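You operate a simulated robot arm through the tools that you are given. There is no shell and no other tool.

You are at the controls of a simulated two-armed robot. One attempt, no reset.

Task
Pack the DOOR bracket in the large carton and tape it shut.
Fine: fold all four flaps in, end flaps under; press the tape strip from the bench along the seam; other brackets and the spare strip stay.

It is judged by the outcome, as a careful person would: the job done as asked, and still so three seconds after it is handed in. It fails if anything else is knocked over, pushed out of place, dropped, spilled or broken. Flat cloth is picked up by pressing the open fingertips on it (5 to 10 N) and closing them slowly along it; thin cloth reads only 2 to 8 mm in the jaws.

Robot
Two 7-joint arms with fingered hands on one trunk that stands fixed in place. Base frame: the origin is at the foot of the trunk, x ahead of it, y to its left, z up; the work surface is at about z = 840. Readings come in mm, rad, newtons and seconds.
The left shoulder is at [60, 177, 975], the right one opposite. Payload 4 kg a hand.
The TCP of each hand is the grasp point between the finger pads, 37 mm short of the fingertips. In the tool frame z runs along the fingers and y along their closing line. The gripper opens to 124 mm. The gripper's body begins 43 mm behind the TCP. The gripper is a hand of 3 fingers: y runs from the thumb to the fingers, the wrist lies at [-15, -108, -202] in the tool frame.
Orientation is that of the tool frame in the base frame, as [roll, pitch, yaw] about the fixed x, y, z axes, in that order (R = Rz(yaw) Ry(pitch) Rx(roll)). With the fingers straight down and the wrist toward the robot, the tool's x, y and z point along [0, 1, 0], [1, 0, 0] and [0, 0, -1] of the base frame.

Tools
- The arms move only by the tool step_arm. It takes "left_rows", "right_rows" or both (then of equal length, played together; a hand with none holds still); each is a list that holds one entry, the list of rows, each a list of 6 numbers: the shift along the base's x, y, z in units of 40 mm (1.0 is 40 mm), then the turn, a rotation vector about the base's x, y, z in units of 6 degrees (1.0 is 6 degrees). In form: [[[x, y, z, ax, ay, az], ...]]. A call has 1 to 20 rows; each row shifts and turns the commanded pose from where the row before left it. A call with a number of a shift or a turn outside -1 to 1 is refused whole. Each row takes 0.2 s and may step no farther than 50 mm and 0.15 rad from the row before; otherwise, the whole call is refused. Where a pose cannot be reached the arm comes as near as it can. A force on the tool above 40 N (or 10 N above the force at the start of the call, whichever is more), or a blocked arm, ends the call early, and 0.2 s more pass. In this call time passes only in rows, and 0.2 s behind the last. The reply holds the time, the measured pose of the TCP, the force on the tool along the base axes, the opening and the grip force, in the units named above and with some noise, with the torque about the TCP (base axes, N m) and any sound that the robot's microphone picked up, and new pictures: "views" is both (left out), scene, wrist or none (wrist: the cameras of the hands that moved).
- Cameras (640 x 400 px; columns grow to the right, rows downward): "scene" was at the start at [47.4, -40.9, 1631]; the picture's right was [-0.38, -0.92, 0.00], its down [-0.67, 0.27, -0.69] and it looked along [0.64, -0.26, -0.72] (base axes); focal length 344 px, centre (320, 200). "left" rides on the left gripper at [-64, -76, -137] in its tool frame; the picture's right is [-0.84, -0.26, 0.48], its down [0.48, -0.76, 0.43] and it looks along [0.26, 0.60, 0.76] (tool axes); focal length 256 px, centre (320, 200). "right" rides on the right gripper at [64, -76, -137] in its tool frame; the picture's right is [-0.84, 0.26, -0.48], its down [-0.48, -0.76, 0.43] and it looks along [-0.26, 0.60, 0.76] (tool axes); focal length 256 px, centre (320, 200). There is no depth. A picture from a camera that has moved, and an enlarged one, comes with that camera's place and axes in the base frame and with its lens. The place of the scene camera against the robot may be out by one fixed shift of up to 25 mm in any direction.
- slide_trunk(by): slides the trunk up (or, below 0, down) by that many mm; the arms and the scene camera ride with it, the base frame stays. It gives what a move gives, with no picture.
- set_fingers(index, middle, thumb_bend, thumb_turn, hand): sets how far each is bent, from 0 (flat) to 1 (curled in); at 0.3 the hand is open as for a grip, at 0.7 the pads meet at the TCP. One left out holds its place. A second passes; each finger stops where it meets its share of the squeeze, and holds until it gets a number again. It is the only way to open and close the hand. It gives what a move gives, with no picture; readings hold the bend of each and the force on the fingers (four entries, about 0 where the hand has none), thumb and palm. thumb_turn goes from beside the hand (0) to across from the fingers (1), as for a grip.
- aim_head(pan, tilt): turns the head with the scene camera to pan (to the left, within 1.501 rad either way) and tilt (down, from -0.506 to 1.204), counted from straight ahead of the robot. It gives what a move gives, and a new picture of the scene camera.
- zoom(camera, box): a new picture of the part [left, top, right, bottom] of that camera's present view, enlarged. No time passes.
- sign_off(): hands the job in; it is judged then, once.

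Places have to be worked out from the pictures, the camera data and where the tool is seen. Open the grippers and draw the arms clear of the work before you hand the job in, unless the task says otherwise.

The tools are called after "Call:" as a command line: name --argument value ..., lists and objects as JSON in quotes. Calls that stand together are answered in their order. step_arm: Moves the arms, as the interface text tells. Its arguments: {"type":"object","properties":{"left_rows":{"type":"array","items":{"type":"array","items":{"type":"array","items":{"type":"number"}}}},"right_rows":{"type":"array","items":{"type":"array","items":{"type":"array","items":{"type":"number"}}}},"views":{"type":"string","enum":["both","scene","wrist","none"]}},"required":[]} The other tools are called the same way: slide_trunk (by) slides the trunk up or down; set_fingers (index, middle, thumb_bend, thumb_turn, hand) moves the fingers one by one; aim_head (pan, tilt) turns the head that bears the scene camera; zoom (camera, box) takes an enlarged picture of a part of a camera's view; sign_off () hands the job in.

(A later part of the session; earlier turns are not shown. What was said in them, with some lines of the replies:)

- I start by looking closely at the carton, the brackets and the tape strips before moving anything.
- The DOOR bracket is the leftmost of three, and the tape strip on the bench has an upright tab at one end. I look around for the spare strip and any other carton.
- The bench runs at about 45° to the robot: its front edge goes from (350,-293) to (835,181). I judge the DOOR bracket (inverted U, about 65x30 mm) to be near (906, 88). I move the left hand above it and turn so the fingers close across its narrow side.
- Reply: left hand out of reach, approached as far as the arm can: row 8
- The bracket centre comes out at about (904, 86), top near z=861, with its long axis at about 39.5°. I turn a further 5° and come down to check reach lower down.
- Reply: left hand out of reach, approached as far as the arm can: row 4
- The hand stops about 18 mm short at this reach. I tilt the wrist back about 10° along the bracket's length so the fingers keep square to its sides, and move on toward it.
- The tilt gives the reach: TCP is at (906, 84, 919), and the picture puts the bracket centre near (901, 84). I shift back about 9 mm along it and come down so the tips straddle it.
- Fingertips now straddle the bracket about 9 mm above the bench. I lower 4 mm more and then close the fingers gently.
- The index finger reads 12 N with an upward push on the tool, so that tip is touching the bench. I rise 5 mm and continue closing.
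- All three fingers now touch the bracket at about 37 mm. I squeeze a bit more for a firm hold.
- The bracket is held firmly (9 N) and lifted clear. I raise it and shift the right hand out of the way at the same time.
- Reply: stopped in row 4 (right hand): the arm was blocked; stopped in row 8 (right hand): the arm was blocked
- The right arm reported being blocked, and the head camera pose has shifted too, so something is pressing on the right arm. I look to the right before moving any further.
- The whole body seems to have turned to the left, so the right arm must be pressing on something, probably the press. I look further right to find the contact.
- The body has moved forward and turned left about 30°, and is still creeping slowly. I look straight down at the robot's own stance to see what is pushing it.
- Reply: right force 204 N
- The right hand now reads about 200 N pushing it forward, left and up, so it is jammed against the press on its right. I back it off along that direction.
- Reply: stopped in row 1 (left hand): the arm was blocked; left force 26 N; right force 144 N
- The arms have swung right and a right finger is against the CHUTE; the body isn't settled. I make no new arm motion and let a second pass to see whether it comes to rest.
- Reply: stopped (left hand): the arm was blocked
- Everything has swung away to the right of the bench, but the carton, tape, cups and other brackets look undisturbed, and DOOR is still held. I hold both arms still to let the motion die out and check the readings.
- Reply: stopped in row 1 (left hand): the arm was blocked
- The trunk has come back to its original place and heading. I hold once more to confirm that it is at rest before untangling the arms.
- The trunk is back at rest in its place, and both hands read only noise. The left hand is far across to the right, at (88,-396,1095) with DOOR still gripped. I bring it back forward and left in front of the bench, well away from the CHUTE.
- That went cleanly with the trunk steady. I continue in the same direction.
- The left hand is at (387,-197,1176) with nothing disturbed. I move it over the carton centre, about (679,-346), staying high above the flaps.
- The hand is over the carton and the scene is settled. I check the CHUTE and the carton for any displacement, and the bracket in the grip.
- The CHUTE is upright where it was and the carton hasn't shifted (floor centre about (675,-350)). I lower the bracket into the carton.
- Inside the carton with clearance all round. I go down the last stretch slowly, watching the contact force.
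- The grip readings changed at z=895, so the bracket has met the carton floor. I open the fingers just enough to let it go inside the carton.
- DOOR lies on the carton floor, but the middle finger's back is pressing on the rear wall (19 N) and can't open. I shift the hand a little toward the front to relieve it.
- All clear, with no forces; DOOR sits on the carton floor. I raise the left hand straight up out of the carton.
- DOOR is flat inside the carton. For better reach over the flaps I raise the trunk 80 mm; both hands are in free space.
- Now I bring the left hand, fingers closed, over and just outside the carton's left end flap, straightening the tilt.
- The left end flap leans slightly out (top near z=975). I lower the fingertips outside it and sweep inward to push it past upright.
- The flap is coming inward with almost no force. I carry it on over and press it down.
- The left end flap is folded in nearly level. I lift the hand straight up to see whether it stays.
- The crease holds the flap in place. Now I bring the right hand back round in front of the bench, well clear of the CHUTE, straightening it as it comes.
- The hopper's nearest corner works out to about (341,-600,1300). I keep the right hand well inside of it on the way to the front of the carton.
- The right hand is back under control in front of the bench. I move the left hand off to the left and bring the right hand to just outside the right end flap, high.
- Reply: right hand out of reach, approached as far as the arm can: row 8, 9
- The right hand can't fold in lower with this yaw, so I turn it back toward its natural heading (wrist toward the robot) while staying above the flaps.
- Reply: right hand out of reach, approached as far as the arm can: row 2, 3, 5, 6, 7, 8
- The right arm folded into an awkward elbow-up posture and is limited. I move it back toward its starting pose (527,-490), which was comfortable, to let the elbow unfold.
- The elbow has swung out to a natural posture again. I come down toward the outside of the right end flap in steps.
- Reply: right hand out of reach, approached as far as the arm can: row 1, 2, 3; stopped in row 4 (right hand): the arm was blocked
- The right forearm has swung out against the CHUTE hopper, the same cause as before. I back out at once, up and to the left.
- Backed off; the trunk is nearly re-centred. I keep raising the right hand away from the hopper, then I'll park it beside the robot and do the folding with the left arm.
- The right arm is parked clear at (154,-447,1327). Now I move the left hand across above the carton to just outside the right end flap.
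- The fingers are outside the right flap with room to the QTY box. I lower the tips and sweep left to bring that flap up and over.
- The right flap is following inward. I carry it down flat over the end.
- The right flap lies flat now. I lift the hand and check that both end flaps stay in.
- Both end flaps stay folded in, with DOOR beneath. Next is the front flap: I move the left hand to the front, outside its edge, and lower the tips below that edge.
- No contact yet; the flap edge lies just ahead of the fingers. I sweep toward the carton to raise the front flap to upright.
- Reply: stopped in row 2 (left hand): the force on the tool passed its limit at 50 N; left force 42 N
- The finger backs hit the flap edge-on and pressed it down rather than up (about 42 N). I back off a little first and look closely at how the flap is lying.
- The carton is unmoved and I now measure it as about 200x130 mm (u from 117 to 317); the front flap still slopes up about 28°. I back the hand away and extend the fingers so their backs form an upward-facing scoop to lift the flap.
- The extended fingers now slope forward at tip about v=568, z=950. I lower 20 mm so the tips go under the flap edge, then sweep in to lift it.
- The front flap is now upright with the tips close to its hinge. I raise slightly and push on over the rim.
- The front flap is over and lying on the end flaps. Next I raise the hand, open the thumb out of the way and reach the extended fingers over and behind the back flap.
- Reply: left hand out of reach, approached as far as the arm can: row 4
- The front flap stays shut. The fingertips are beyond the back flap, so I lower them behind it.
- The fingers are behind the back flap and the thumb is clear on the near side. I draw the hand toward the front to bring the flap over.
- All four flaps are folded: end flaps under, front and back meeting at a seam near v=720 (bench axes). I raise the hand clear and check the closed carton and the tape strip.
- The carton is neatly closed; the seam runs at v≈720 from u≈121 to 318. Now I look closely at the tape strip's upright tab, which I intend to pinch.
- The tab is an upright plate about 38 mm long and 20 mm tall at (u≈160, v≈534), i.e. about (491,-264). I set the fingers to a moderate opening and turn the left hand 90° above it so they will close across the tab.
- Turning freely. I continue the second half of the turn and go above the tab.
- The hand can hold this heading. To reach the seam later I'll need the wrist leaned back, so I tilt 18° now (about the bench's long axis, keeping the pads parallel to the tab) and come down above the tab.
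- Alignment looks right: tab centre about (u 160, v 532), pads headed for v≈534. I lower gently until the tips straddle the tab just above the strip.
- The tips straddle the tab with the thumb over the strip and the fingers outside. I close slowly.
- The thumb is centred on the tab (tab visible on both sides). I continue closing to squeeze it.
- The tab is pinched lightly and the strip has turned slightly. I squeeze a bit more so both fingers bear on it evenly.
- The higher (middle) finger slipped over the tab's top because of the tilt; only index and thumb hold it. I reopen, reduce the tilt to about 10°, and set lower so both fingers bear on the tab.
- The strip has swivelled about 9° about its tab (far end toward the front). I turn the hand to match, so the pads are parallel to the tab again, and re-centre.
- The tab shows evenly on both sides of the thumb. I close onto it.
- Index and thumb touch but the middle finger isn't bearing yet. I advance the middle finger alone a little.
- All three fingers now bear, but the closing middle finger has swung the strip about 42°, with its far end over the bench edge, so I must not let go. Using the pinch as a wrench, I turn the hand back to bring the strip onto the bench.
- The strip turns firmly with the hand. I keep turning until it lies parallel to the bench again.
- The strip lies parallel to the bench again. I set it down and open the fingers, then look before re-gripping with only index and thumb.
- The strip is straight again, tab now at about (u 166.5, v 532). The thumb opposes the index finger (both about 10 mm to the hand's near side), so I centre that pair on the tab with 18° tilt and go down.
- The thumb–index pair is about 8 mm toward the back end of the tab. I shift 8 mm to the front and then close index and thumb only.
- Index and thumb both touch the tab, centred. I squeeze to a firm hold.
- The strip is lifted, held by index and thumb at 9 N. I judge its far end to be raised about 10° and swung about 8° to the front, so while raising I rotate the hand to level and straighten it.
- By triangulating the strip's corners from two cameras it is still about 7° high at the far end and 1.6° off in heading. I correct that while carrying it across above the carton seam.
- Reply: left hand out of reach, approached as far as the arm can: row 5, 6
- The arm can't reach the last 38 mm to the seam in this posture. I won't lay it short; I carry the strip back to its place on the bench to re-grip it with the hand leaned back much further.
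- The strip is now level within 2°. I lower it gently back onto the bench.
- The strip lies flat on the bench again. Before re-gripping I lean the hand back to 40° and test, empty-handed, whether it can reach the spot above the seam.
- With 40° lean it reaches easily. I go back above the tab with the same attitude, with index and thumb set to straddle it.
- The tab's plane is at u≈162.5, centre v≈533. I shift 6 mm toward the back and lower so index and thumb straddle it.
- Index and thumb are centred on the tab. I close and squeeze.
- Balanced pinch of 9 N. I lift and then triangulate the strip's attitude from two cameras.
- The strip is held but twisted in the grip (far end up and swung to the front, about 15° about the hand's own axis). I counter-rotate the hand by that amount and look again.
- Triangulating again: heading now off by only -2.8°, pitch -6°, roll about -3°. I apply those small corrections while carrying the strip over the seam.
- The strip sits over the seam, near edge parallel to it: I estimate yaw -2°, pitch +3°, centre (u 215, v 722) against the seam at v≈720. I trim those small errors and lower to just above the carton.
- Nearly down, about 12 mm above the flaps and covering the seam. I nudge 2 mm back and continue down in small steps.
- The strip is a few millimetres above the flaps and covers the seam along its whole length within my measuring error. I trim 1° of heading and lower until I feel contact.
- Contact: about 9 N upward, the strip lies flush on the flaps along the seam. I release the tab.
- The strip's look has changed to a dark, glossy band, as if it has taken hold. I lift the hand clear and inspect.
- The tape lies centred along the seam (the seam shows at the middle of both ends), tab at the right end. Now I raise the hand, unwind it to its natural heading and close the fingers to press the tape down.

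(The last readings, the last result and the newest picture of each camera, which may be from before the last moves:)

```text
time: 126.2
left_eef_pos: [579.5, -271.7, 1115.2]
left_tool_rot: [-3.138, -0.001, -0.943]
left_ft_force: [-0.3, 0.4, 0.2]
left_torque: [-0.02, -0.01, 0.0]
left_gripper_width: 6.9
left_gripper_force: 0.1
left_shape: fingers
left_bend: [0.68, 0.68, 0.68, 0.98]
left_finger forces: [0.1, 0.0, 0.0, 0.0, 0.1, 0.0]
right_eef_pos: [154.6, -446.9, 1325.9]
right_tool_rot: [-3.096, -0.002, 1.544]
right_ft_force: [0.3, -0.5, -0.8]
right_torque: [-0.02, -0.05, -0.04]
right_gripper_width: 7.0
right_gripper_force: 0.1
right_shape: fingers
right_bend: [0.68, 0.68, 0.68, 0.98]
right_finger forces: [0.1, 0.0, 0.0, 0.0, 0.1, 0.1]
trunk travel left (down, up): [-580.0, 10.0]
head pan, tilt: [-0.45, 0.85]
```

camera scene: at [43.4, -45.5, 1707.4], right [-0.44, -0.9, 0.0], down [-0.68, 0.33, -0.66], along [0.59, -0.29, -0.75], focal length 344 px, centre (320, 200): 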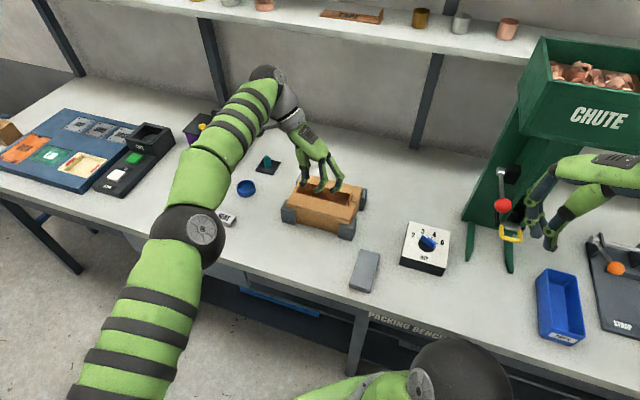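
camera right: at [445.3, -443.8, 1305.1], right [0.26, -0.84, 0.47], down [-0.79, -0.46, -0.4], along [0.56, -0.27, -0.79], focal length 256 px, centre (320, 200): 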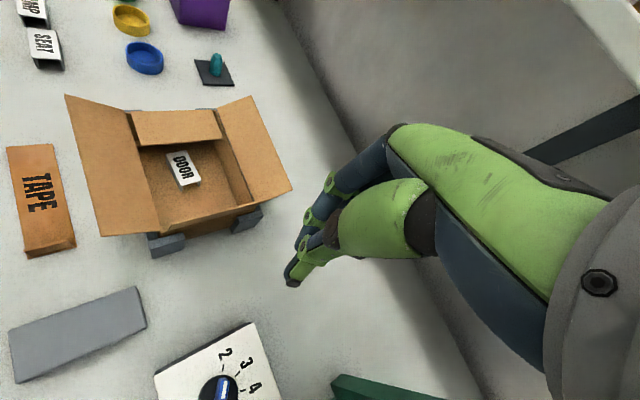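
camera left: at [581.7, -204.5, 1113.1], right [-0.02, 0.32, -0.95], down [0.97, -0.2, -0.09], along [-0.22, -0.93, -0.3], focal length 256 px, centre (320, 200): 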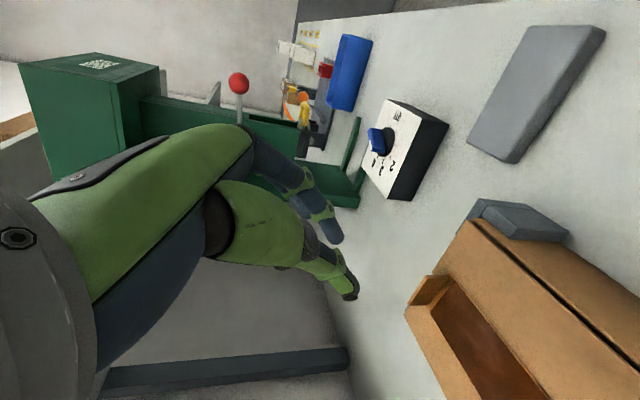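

Upright again. I turn the hand back to its natural heading above the bench.

Call:
step_arm --left_rows '[[[0, 0, 0, 0, 0, 0.917], [0, 0, 0, 0, 0, 0.917], [0, 0, 0, 0, 0, 0.917], [0, 0, 0, 0, 0, 0.917], [0, 0, 0, 0, 0, 0.917], [0, 0, 0, 0, 0, 0.917], [0, 0, 0, 0, 0, 0.917], [0, 0, 0, 0, 0, 0.917], [0, 0, 0, 0, 0, 0.917], [0, 0, 0, 0, 0, 0.917], [0, 0, 0, 0, 0, 0.917], [0, 0, 0, 0, 0, 0.917], [0, 0, 0, 0, 0, 0.917], [0, 0, 0, 0, 0, 0.917], [0, 0, 0, 0, 0, 0.917], [0, 0, 0, 0, 0, 0.917], [0, 0, 0, 0, 0, 0.917], [0, 0, 0, 0, 0, 0.917]]]' --views "both"

Call:
zoom --camera "right" --box '[200, 50, 320, 150]'

Call:
zoom --camera "left" --box '[280, 130, 520, 330]'

```text
time: 130.0
left_eef_pos: [579.0, -271.7, 1114.9]
left_tool_rot: [-3.139, -0.002, 0.785]
left_ft_force: [0.3, -0.5, 0.3]
left_torque: [0.01, -0.01, -0.03]
left_gripper_width: 7.2
left_gripper_force: 0.1
left_shape: fingers
left_bend: [0.68, 0.68, 0.68, 0.98]
left_finger forces: [0.0, 0.1, 0.0, 0.0, 0.1, 0.0]
right_eef_pos: [155.4, -447.4, 1325.9]
right_tool_rot: [-3.095, -0.002, 1.545]
right_ft_force: [0.3, -0.2, -0.4]
right_torque: [0.0, 0.03, 0.01]
right_gripper_width: 6.8
right_gripper_force: 0.0
right_shape: fingers
right_bend: [0.68, 0.68, 0.68, 0.98]
right_finger forces: [0.0, 0.0, 0.1, 0.0, 0.0, 0.0]
trunk travel left (down, up): [-580.0, 10.0]
head pan, tilt: [-0.45, 0.85]
camera scene: at [42.9, -44.9, 1707.4], right [-0.44, -0.9, 0.0], down [-0.68, 0.33, -0.66], along [0.59, -0.29, -0.75], focal length 344 px, centre (320, 200)
camera left: at [479.8, -263.7, 1253.1], right [-0.77, -0.41, -0.48], down [-0.2, 0.88, -0.43], along [0.6, -0.24, -0.76], focal length 256 px, centre (320, 200)
```

scene: 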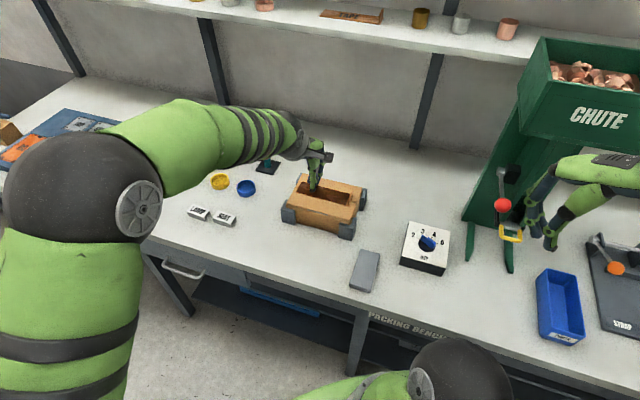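
left: 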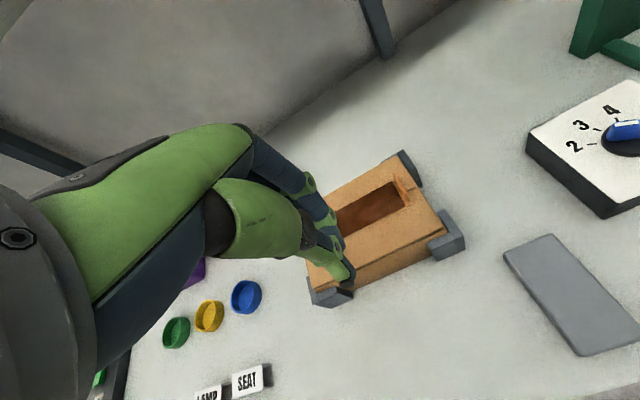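

```text
4.00 times, centred on (260, 100) of right
camera zoom: at [85.6, -382.0, 1467.0], right [0.26, -0.85, 0.47], down [-0.79, -0.46, -0.4], along [0.56, -0.27, -0.79], focal length 1024 px, centre (560, 600)
```

zoom: 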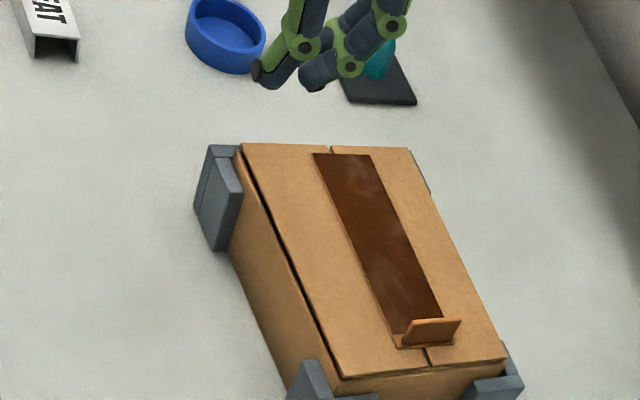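

```text
2.00 times, centred on (400, 230) of left
camera zoom: at [479.8, -263.7, 1253.1], right [-0.77, -0.41, -0.48], down [-0.2, 0.88, -0.43], along [0.6, -0.24, -0.76], focal length 512 px, centre (160, 140)
```

zoom: 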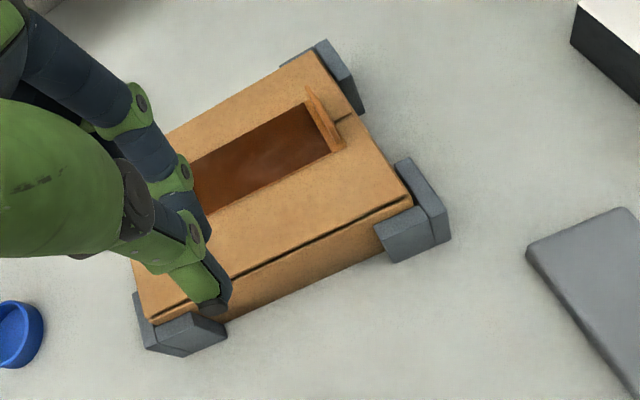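

The tape is straight along the seam, with the seam emerging near mid-width at both ends. I now press it down gently with closed fingertips at points along its length, starting beside the tab.

Call:
step_arm --left_rows '[[[0.31, -0.745, 0, 0, 0, 0], [0.31, -0.745, 0, 0, 0, 0], [0.31, -0.745, 0, 0, 0, 0], [0.31, -0.745, 0, 0, 0, 0], [0, 0, -0.9, 0, 0, 0], [0, 0, -0.9, 0, 0, 0], [0, 0, -0.9, 0, 0, 0], [0, 0, -0.7, 0, 0, 0]]]' --views "both"

Call:
zoom --camera "right" --box '[200, 50, 320, 150]'

```text
time: 131.8
left_eef_pos: [629.4, -389.4, 978.6]
left_tool_rot: [-3.139, 0.0, 0.785]
left_ft_force: [-0.4, 0.1, 0.1]
left_torque: [0.0, 0.01, -0.01]
left_gripper_width: 6.9
left_gripper_force: 0.0
left_shape: fingers
left_bend: [0.68, 0.68, 0.68, 0.98]
left_finger forces: [0.0, 0.0, 0.0, 0.1, 0.0, 0.0]
right_eef_pos: [154.2, -447.4, 1326.3]
right_tool_rot: [-3.098, -0.003, 1.546]
right_ft_force: [0.0, 0.8, 0.3]
right_torque: [-0.01, -0.03, -0.03]
right_gripper_width: 6.9
right_gripper_force: 0.0
right_shape: fingers
right_bend: [0.68, 0.68, 0.68, 0.98]
right_finger forces: [0.0, 0.0, 0.0, 0.0, 0.0, 0.0]
trunk travel left (down, up): [-580.0, 10.0]
head pan, tilt: [-0.45, 0.85]
camera scene: at [43.5, -44.7, 1707.4], right [-0.44, -0.9, 0.0], down [-0.68, 0.33, -0.66], along [0.59, -0.29, -0.75], focal length 344 px, centre (320, 200)
camera left: at [530.0, -381.2, 1117.2], right [-0.77, -0.41, -0.48], down [-0.2, 0.88, -0.43], along [0.6, -0.24, -0.76], focal length 256 px, centre (320, 200)
```

scene: 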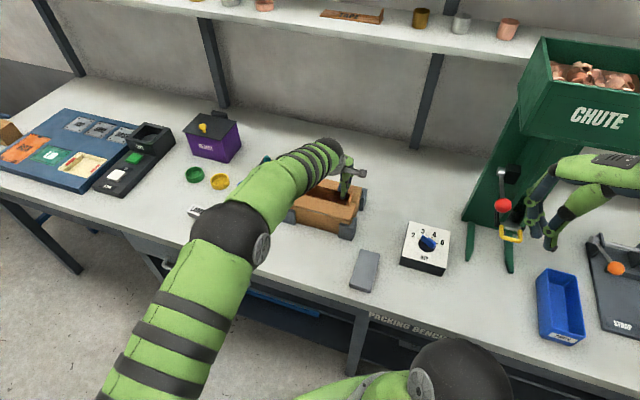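
left: 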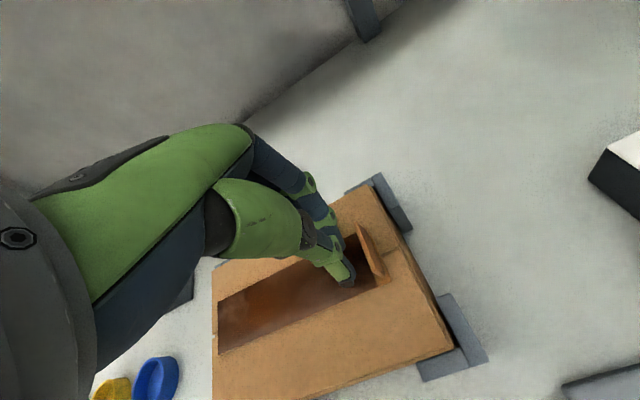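

```text
4.00 times, centred on (260, 100) of right
camera zoom: at [86.1, -381.8, 1467.0], right [0.26, -0.85, 0.47], down [-0.79, -0.46, -0.4], along [0.56, -0.27, -0.79], focal length 1024 px, centre (560, 600)
```

zoom: 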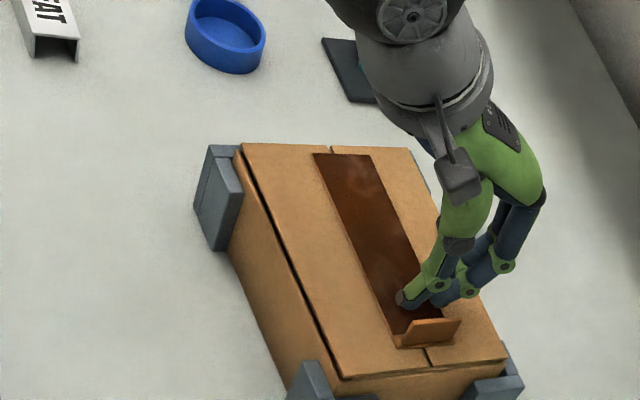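

Fingertips are just above the tape beside the tab. I press down in small steps, watching the force.

Call:
step_arm --left_rows '[[[0, 0, -0.2, 0, 0, 0], [0, 0, -0.1, 0, 0, 0], [0, 0, -0.05, 0, 0, 0]]]' --views "none"

```text
time: 132.6
left_eef_pos: [628.3, -390.7, 965.5]
left_tool_rot: [-3.138, -0.001, 0.783]
left_ft_force: [-0.4, -1.1, 0.6]
left_torque: [-0.06, 0.03, 0.0]
left_gripper_width: 6.9
left_gripper_force: 0.4
left_shape: fingers
left_bend: [0.68, 0.68, 0.68, 0.98]
left_finger forces: [0.0, 0.1, 0.0, 0.0, 0.9, 0.1]
right_eef_pos: [155.3, -446.4, 1327.3]
right_tool_rot: [-3.096, -0.003, 1.547]
right_ft_force: [-0.5, -0.9, 0.6]
right_torque: [0.03, 0.0, 0.01]
right_gripper_width: 6.4
right_gripper_force: 0.0
right_shape: fingers
right_bend: [0.68, 0.68, 0.68, 0.98]
right_finger forces: [0.1, 0.1, 0.0, 0.0, 0.0, 0.1]
trunk travel left (down, up): [-580.0, 10.0]
head pan, tilt: [-0.45, 0.85]
```

The thumb tip is just touching (about 1 N). A couple of millimetres more for a proper press.

Call:
step_arm --left_rows '[[[0, 0, -0.05, 0, 0, 0], [0, 0, -0.04, 0, 0, 0]]]' --views "none"

Call:
zoom --camera "right" --box '[200, 50, 320, 150]'

```text
time: 133.2
left_eef_pos: [627.6, -390.2, 964.3]
left_tool_rot: [3.139, -0.001, 0.783]
left_ft_force: [1.8, -0.6, 10.0]
left_torque: [-0.02, 0.01, 0.02]
left_gripper_width: 6.8
left_gripper_force: 5.3
left_shape: fingers
left_bend: [0.68, 0.68, 0.68, 0.98]
left_finger forces: [4.5, 0.0, 0.0, 0.0, 5.8, 0.0]
right_eef_pos: [155.4, -447.3, 1325.5]
right_tool_rot: [-3.098, -0.002, 1.547]
right_ft_force: [-0.3, -0.1, 0.0]
right_torque: [0.0, 0.0, -0.01]
right_gripper_width: 6.8
right_gripper_force: 0.1
right_shape: fingers
right_bend: [0.68, 0.68, 0.68, 0.98]
right_finger forces: [0.0, 0.0, 0.1, 0.0, 0.0, 0.0]
trunk travel left (down, up): [-580.0, 10.0]
head pan, tilt: [-0.45, 0.85]
```

```text
4.00 times, centred on (260, 100) of right
camera zoom: at [85.4, -381.2, 1467.4], right [0.26, -0.84, 0.47], down [-0.79, -0.46, -0.4], along [0.56, -0.27, -0.79], focal length 1024 px, centre (560, 600)
```

zoom: 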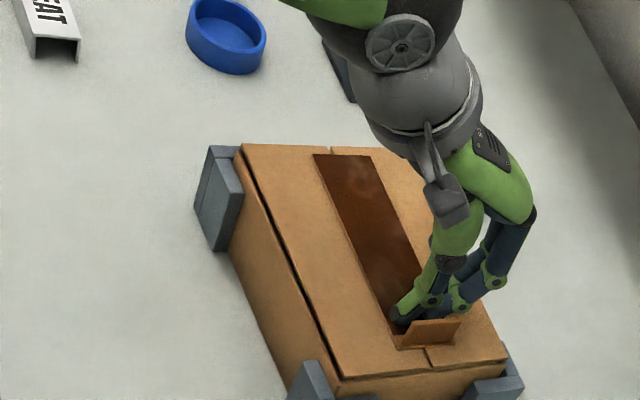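

A firm 10 N press with the carton steady. I lift, step along the tape and press again at the next points.

Call:
step_arm --left_rows '[[[0, 0, 0.3, 0, 0, 0], [0.25, 0.245, 0, 0, 0, 0], [0.25, 0.245, 0, 0, 0, 0], [0, 0, -0.2, 0, 0, 0], [0, 0, -0.1, 0, 0, 0]]]' --views "none"

Call:
step_arm --left_rows '[[[0, 0, 0.3, 0, 0, 0], [0.25, 0.245, 0, 0, 0, 0], [0.25, 0.245, 0, 0, 0, 0], [0, 0, -0.2, 0, 0, 0], [0, 0, -0.1, 0, 0, 0]]]' --views "none"

Call:
zoom --camera "right" --box '[200, 50, 320, 150]'

```text
time: 134.4
left_eef_pos: [647.5, -373.0, 964.3]
left_tool_rot: [3.141, 0.001, 0.784]
left_ft_force: [0.1, -1.9, 9.7]
left_torque: [-0.05, 0.02, 0.0]
left_gripper_width: 6.8
left_gripper_force: 5.1
left_shape: fingers
left_bend: [0.68, 0.68, 0.68, 0.98]
left_finger forces: [4.4, 0.0, 0.0, 0.0, 5.4, 0.0]
right_eef_pos: [155.4, -446.2, 1325.5]
right_tool_rot: [-3.096, -0.002, 1.545]
right_ft_force: [-0.8, -0.3, 0.3]
right_torque: [-0.02, 0.0, 0.03]
right_gripper_width: 6.8
right_gripper_force: 0.1
right_shape: fingers
right_bend: [0.68, 0.68, 0.68, 0.98]
right_finger forces: [0.0, 0.0, 0.1, 0.0, 0.0, 0.1]
trunk travel left (down, up): [-580.0, 10.0]
head pan, tilt: [-0.45, 0.85]
```

```text
time: 135.6
left_eef_pos: [669.8, -353.1, 963.7]
left_tool_rot: [3.139, -0.001, 0.784]
left_ft_force: [-0.3, -0.5, 9.1]
left_torque: [-0.03, 0.08, -0.03]
left_gripper_width: 6.8
left_gripper_force: 4.4
left_shape: fingers
left_bend: [0.68, 0.68, 0.68, 0.98]
left_finger forces: [3.6, 0.0, 0.1, 0.0, 5.1, 0.0]
right_eef_pos: [154.4, -446.1, 1327.1]
right_tool_rot: [-3.097, -0.002, 1.546]
right_ft_force: [-0.3, 0.0, -1.1]
right_torque: [-0.02, -0.04, -0.01]
right_gripper_width: 6.9
right_gripper_force: 0.1
right_shape: fingers
right_bend: [0.68, 0.68, 0.68, 0.98]
right_finger forces: [0.0, 0.0, 0.1, 0.0, 0.0, 0.1]
trunk travel left (down, up): [-580.0, 10.0]
head pan, tilt: [-0.45, 0.85]
```

```text
4.00 times, centred on (260, 100) of right
camera zoom: at [85.2, -381.3, 1467.4], right [0.26, -0.84, 0.47], down [-0.79, -0.46, -0.4], along [0.56, -0.27, -0.79], focal length 1024 px, centre (560, 600)
```

zoom: 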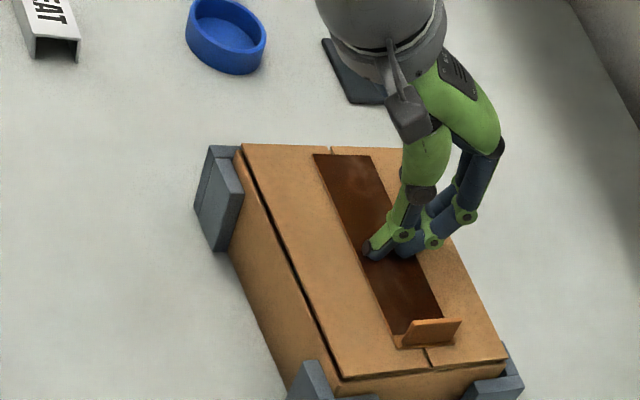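

Good, about 9-10 N each time. I continue along to the far end.

Call:
step_arm --left_rows '[[[0, 0, 0.3, 0, 0, 0], [0.25, 0.245, 0, 0, 0, 0], [0.25, 0.245, 0, 0, 0, 0], [0, 0, -0.2, 0, 0, 0], [0, 0, -0.1, 0, 0, 0]]]' --views "none"

Call:
step_arm --left_rows '[[[0, 0, 0.3, 0, 0, 0], [0.25, 0.245, 0, 0, 0, 0], [0.25, 0.245, 0, 0, 0, 0], [0, 0, -0.2, 0, 0, 0], [0, 0, -0.1, 0, 0, 0]]]' --views "none"

Call:
step_arm --left_rows '[[[0, 0, 0.3, 0, 0, 0], [0.25, 0.245, 0, 0, 0, 0], [0, 0, -0.2, 0, 0, 0], [0, 0, -0.1, 0, 0, 0]]]' --views "both"

Call:
zoom --camera "right" --box '[200, 50, 320, 150]'

```text
time: 136.8
left_eef_pos: [688.3, -336.2, 962.1]
left_tool_rot: [3.139, 0.001, 0.784]
left_ft_force: [-0.3, -1.2, 11.1]
left_torque: [-0.07, 0.06, 0.04]
left_gripper_width: 6.5
left_gripper_force: 5.0
left_shape: fingers
left_bend: [0.68, 0.68, 0.68, 0.97]
left_finger forces: [5.0, 0.1, 0.0, 0.0, 5.9, 0.0]
right_eef_pos: [154.7, -445.5, 1326.2]
right_tool_rot: [-3.097, -0.001, 1.546]
right_ft_force: [0.8, 0.7, 0.0]
right_torque: [-0.01, 0.02, 0.02]
right_gripper_width: 6.5
right_gripper_force: 0.0
right_shape: fingers
right_bend: [0.68, 0.68, 0.68, 0.98]
right_finger forces: [0.0, 0.1, 0.1, 0.1, 0.0, 0.0]
trunk travel left (down, up): [-580.0, 10.0]
head pan, tilt: [-0.45, 0.85]
```

```text
time: 138.0
left_eef_pos: [707.1, -312.6, 964.3]
left_tool_rot: [3.14, -0.004, 0.783]
left_ft_force: [0.9, -0.9, 6.3]
left_torque: [-0.01, 0.06, -0.03]
left_gripper_width: 6.9
left_gripper_force: 3.6
left_shape: fingers
left_bend: [0.68, 0.68, 0.68, 0.97]
left_finger forces: [2.6, 0.0, 0.0, 0.0, 4.3, 0.1]
right_eef_pos: [154.0, -445.4, 1327.0]
right_tool_rot: [-3.094, 0.0, 1.546]
right_ft_force: [0.8, -0.3, 0.1]
right_torque: [-0.01, -0.02, 0.01]
right_gripper_width: 6.7
right_gripper_force: 0.0
right_shape: fingers
right_bend: [0.68, 0.68, 0.68, 0.98]
right_finger forces: [0.0, 0.1, 0.0, 0.0, 0.0, 0.0]
trunk travel left (down, up): [-580.0, 10.0]
head pan, tilt: [-0.45, 0.85]
```

```text
time: 139.0
left_eef_pos: [719.1, -304.2, 963.7]
left_tool_rot: [-3.141, 0.0, 0.783]
left_ft_force: [-0.3, 0.7, 8.4]
left_torque: [-0.02, 0.09, -0.02]
left_gripper_width: 6.8
left_gripper_force: 3.4
left_shape: fingers
left_bend: [0.68, 0.68, 0.68, 0.98]
left_finger forces: [3.1, 0.0, 0.1, 0.0, 5.4, 0.1]
right_eef_pos: [153.5, -445.9, 1327.4]
right_tool_rot: [-3.096, -0.001, 1.545]
right_ft_force: [-0.7, -0.1, -0.6]
right_torque: [0.0, -0.03, -0.02]
right_gripper_width: 6.7
right_gripper_force: 0.2
right_shape: fingers
right_bend: [0.68, 0.68, 0.68, 0.98]
right_finger forces: [0.0, 0.0, 0.0, 0.1, 0.0, 0.0]
trunk travel left (down, up): [-580.0, 10.0]
head pan, tilt: [-0.45, 0.85]
camera scene: at [42.5, -44.0, 1707.6], right [-0.44, -0.9, 0.0], down [-0.68, 0.33, -0.66], along [0.59, -0.29, -0.75], focal length 344 px, centre (320, 200)
camera left: at [619.5, -294.5, 1102.1], right [-0.77, -0.41, -0.48], down [-0.19, 0.88, -0.43], along [0.6, -0.24, -0.76], focal length 256 px, centre (320, 200)
```

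scene: 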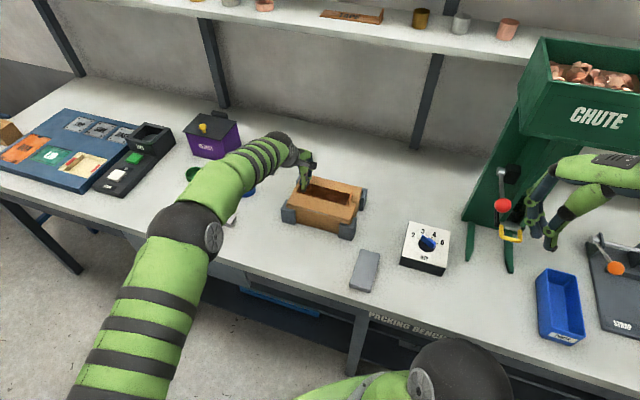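
left: 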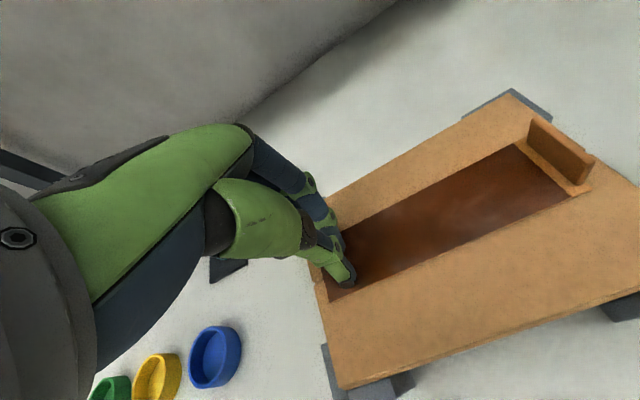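

```text
4.00 times, centred on (260, 100) of right
camera zoom: at [85.2, -381.2, 1467.4], right [0.26, -0.84, 0.47], down [-0.79, -0.46, -0.4], along [0.56, -0.27, -0.79], focal length 1024 px, centre (560, 600)
```

zoom: 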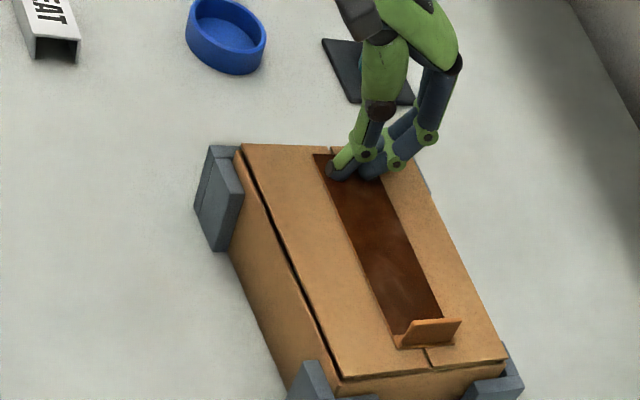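

The whole tape has been pressed at about 6-11 N per point. I raise the left hand and draw it clear to the left.

Call:
step_arm --left_rows '[[[0, 0, 0.5, 0, 0, 0], [0, 0, 0.9, 0, 0, 0], [0, 0, 0.9, 0, 0, 0], [0, 0, 0.9, 0, 0, 0], [0, 0, 0.9, 0, 0, 0], [-0.4, 0.8, 0.3, 0, 0, 0], [-0.4, 0.8, 0.3, 0, 0, 0], [-0.4, 0.8, 0.2, 0, 0, 0], [-0.4, 0.8, 0, 0, 0, 0], [-0.4, 0.8, 0, 0, 0, 0], [-0.4, 0.8, 0, 0, 0, 0], [-0.4, 0.8, 0, 0, 0, 0]]]' --views "both"

Call:
zoom --camera "scene" --box '[250, 130, 400, 260]'

Call:
zoom --camera "right" --box '[180, 40, 320, 150]'

```text
time: 141.6
left_eef_pos: [605.8, -76.8, 1158.1]
left_tool_rot: [-3.141, -0.002, 0.785]
left_ft_force: [-0.6, 0.4, -1.0]
left_torque: [0.02, -0.04, -0.01]
left_gripper_width: 6.5
left_gripper_force: 0.0
left_shape: fingers
left_bend: [0.68, 0.68, 0.68, 0.98]
left_finger forces: [0.0, 0.0, 0.0, 0.1, 0.0, 0.0]
right_eef_pos: [153.7, -446.2, 1326.6]
right_tool_rot: [-3.097, 0.001, 1.548]
right_ft_force: [-0.1, 0.6, -0.6]
right_torque: [-0.03, 0.01, 0.05]
right_gripper_width: 6.8
right_gripper_force: 0.0
right_shape: fingers
right_bend: [0.68, 0.68, 0.68, 0.98]
right_finger forces: [0.1, 0.0, 0.0, 0.0, 0.1, 0.2]
trunk travel left (down, up): [-580.0, 10.0]
head pan, tilt: [-0.45, 0.85]
camera scene: at [42.8, -43.4, 1707.4], right [-0.44, -0.9, 0.0], down [-0.68, 0.33, -0.66], along [0.59, -0.29, -0.75], focal length 344 px, centre (320, 200)
camera left: at [506.5, -68.5, 1295.9], right [-0.77, -0.41, -0.48], down [-0.19, 0.88, -0.43], along [0.6, -0.24, -0.76], focal length 256 px, centre (320, 200)
```

scene: 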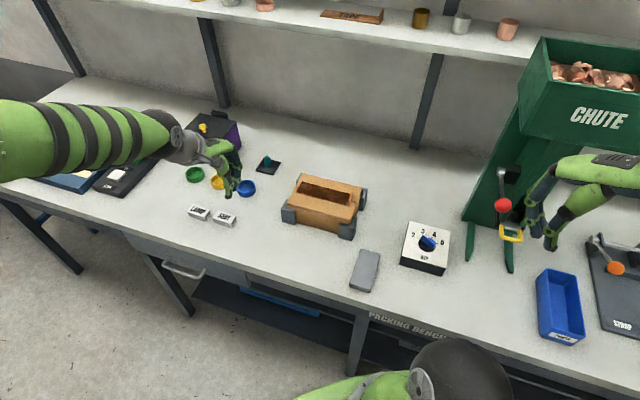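
left: 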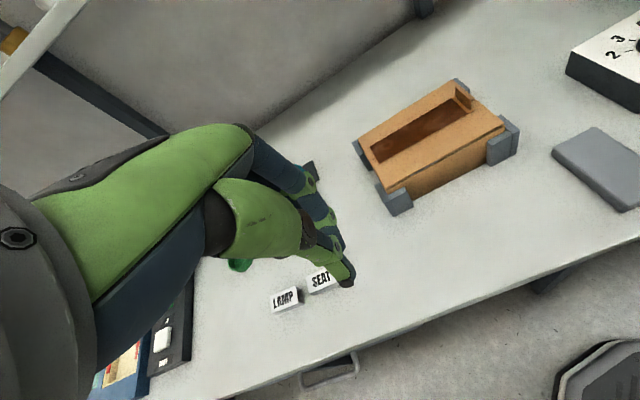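

```text
3.08 times, centred on (325, 195) of scene
camera zoom: at [42.8, -43.4, 1707.4], right [-0.44, -0.9, 0.0], down [-0.68, 0.33, -0.66], along [0.59, -0.29, -0.75], focal length 1057 px, centre (305, 215)
```

zoom: 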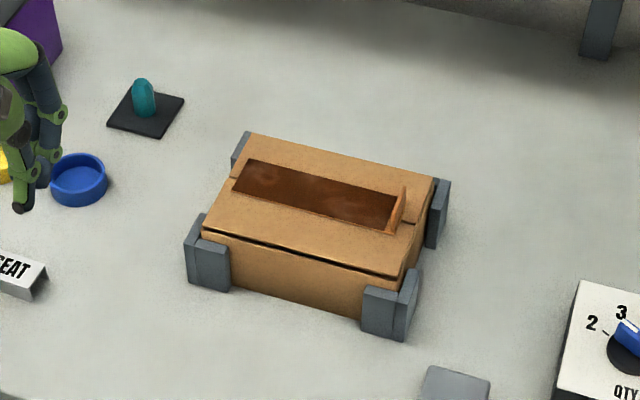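

```text
3.64 times, centred on (250, 95) of right
camera zoom: at [85.4, -380.8, 1467.3], right [0.26, -0.84, 0.47], down [-0.79, -0.46, -0.4], along [0.56, -0.27, -0.79], focal length 931 px, centre (574, 582)
```

zoom: 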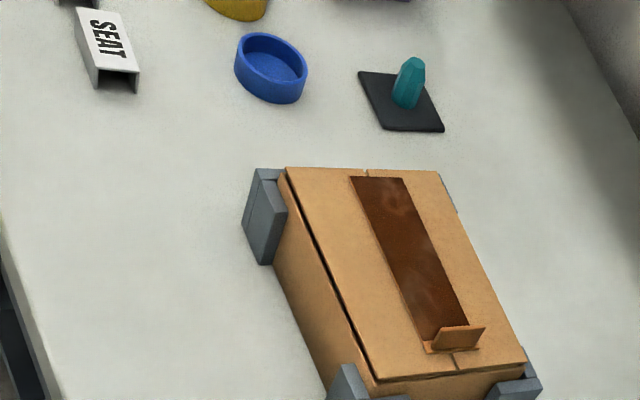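

Call:
zoom --camera "left" --box '[340, 70, 530, 220]'

Call:
zoom --camera "scene" --box '[290, 160, 370, 230]'

Call:
zoom --camera "scene" --box '[170, 140, 300, 240]'

Call:
zoom --camera "scene" --box '[440, 0, 640, 350]'

```text
2.67 times, centred on (435, 145) of left
camera zoom: at [506.5, -68.5, 1295.9], right [-0.77, -0.41, -0.48], down [-0.19, 0.88, -0.43], along [0.6, -0.24, -0.76], focal length 683 px, centre (13, 347)
```

zoom: 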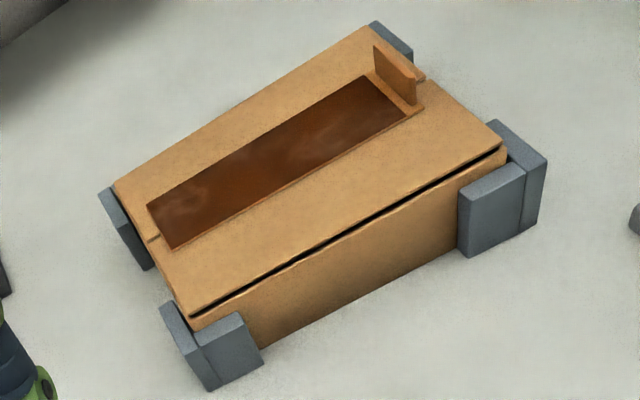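

```text
5.71 times, centred on (330, 195) of scene
camera zoom: at [42.8, -43.4, 1707.4], right [-0.44, -0.9, 0.0], down [-0.68, 0.33, -0.66], along [0.59, -0.29, -0.75], focal length 1963 px, centre (263, 229)
```

zoom: 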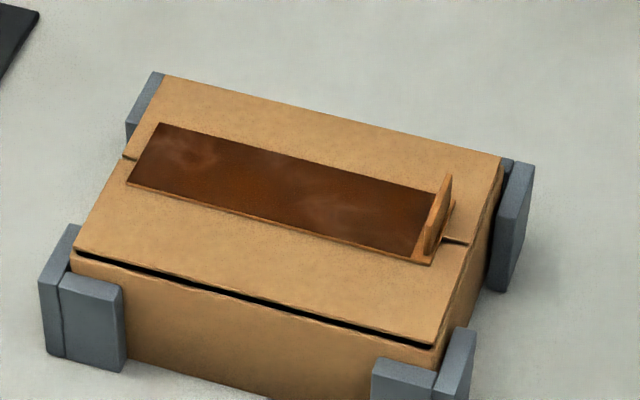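

```text
4.00 times, centred on (235, 190) of scene
camera zoom: at [42.8, -43.4, 1707.4], right [-0.44, -0.9, 0.0], down [-0.68, 0.33, -0.66], along [0.59, -0.29, -0.75], focal length 1374 px, centre (660, 240)
```

zoom: 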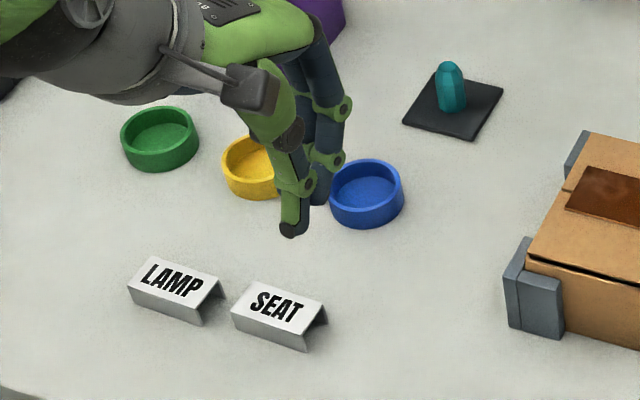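

```text
1.14 times, centred on (540, 175) of scene
camera zoom: at [42.8, -43.4, 1707.4], right [-0.44, -0.9, 0.0], down [-0.68, 0.33, -0.66], along [0.59, -0.29, -0.75], focal length 393 px, centre (69, 229)
```

zoom: 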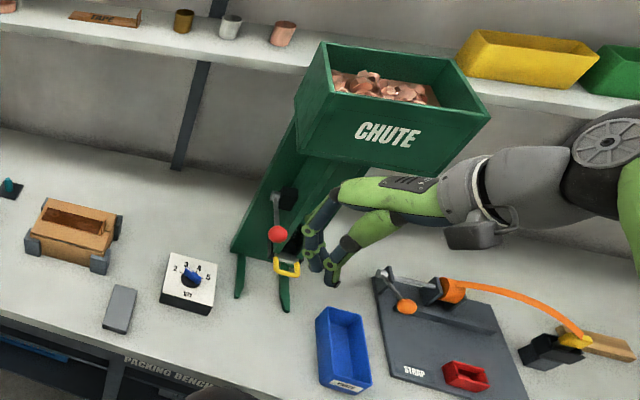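

The carton is shut with the tape flat along the seam; LAMP, SEAT, the cups, the QTY box, the CHUTE and the spare strip on the shelf are all in place. I move the left hand further clear and open both hands.

Call:
step_arm --left_rows '[[[-0.3, 0.5, 0.5, 0, 0, 0], [-0.3, 0.5, 0.5, 0, 0, 0], [-0.3, 0.5, 0.3, 0, 0, 0], [-0.3, 0.5, 0, 0, 0, 0]]]' --views "none"

Call:
set_fingers --hand "left" --index 0.3 --middle 0.3 --thumb_bend 0.3

Call:
set_fingers --hand "right" --index 0.3 --middle 0.3 --thumb_bend 0.3

Call:
zoom --camera "scene" --box '[0, 0, 640, 400]'

Call:
zoom --camera "scene" --box '[260, 140, 390, 250]'

```text
time: 142.6
left_eef_pos: [558.1, 0.1, 1210.0]
left_tool_rot: [-3.139, 0.0, 0.783]
left_ft_force: [0.5, -0.3, -0.3]
left_torque: [0.05, 0.01, 0.0]
left_gripper_width: 6.5
left_gripper_force: 0.0
left_shape: fingers
left_bend: [0.68, 0.68, 0.68, 0.98]
left_finger forces: [0.0, 0.1, 0.0, 0.1, 0.1, 0.0]
right_eef_pos: [155.5, -446.9, 1326.5]
right_tool_rot: [-3.096, -0.001, 1.548]
right_ft_force: [-0.3, 0.4, 0.1]
right_torque: [-0.01, 0.01, -0.02]
right_gripper_width: 6.9
right_gripper_force: 0.0
right_shape: fingers
right_bend: [0.68, 0.68, 0.68, 0.98]
right_finger forces: [0.1, 0.0, 0.0, 0.0, 0.0, 0.0]
trunk travel left (down, up): [-580.0, 10.0]
head pan, tilt: [-0.45, 0.85]
```

```text
time: 143.6
left_eef_pos: [558.0, -0.1, 1209.6]
left_tool_rot: [-3.139, -0.003, 0.783]
left_ft_force: [0.3, -0.3, 0.7]
left_torque: [0.03, 0.0, -0.03]
left_gripper_width: 123.4
left_gripper_force: 0.1
left_shape: fingers
left_bend: [0.3, 0.3, 0.3, 0.98]
left_finger forces: [0.1, 0.1, 0.0, 0.0, 0.0, 0.0]
right_eef_pos: [155.2, -446.6, 1325.8]
right_tool_rot: [-3.097, 0.0, 1.547]
right_ft_force: [0.3, 0.2, 0.0]
right_torque: [-0.01, -0.02, 0.03]
right_gripper_width: 6.6
right_gripper_force: 0.2
right_shape: fingers
right_bend: [0.68, 0.68, 0.68, 0.98]
right_finger forces: [0.0, 0.0, 0.0, 0.0, 0.0, 0.1]
trunk travel left (down, up): [-580.0, 10.0]
head pan, tilt: [-0.45, 0.85]
```

```text
time: 144.6
left_eef_pos: [558.8, 0.6, 1208.2]
left_tool_rot: [-3.138, 0.0, 0.784]
left_ft_force: [0.1, 0.0, 0.5]
left_torque: [0.01, 0.02, 0.01]
left_gripper_width: 123.2
left_gripper_force: 0.0
left_shape: fingers
left_bend: [0.3, 0.3, 0.3, 0.98]
left_finger forces: [0.1, 0.1, 0.1, 0.1, 0.0, 0.1]
right_eef_pos: [156.3, -447.0, 1326.8]
right_tool_rot: [-3.096, 0.0, 1.547]
right_ft_force: [0.1, -0.1, 0.1]
right_torque: [-0.02, 0.01, 0.02]
right_gripper_width: 123.2
right_gripper_force: 0.1
right_shape: fingers
right_bend: [0.3, 0.3, 0.3, 0.98]
right_finger forces: [0.1, 0.0, 0.0, 0.0, 0.1, 0.0]
trunk travel left (down, up): [-580.0, 10.0]
head pan, tilt: [-0.45, 0.85]
```

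```text
1.00 times, centred on (320, 200) of scene (not enlarged: the box is as wide or as high as the picture)
camera zoom: at [43.3, -44.3, 1707.4], right [-0.44, -0.9, 0.0], down [-0.68, 0.33, -0.66], along [0.59, -0.29, -0.75], focal length 344 px, centre (320, 200)
```

zoom: 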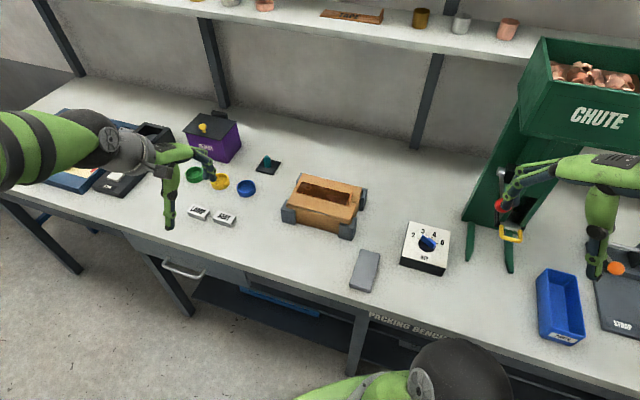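

```text
3.64 times, centred on (325, 195) of scene
camera zoom: at [43.3, -44.3, 1707.4], right [-0.44, -0.9, 0.0], down [-0.68, 0.33, -0.66], along [0.59, -0.29, -0.75], focal length 1249 px, centre (302, 218)
```

zoom: 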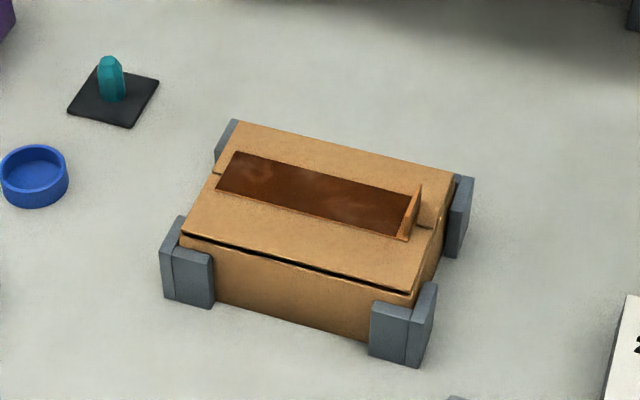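

The carton is closed and taped, both hands are open and clear, and everything else is where it was. I hand the job in.

Call:
sign_off

```text
The job is handed in.
```

I packed the DOOR bracket in the large carton and closed it: end flaps folded under, then the front and back flaps on top. The bench tape strip is pressed along the seam. At the last look, before I handed it in, the carton was still shut with the tape flat.

**Tape position:** the strip is within a few millimetres of the seam and turned by about 2°. It covers the seam along its whole length apart from about 15 mm at each end, because the strip is shorter than the carton. I pressed it at six points with about 6 to 11 N each. The strip's top turned dark and glossy when I laid it, which I took to mean it had stuck; I did not pull on it to check.

**Collision on the way:** early on the right hand and forearm struck the CHUTE hopper and jammed against it. The robot's trunk moved on its base, the arms swung away to the right, and a finger hit the hopper at about 178 N. Everything came back to its place, and DOOR stayed in the grip. The right forearm touched the hopper once more later, and I backed it off at once. In the last pictures the CHUTE stands where it was, with its contents still inside.

**Everything else:** LAMP, SEAT, the cups, the QTY box and the spare strip on the shelf look undisturbed. Both hands are open. The left hand is clear of the work, and the right is parked beside the robot near the CHUTE without touching it.
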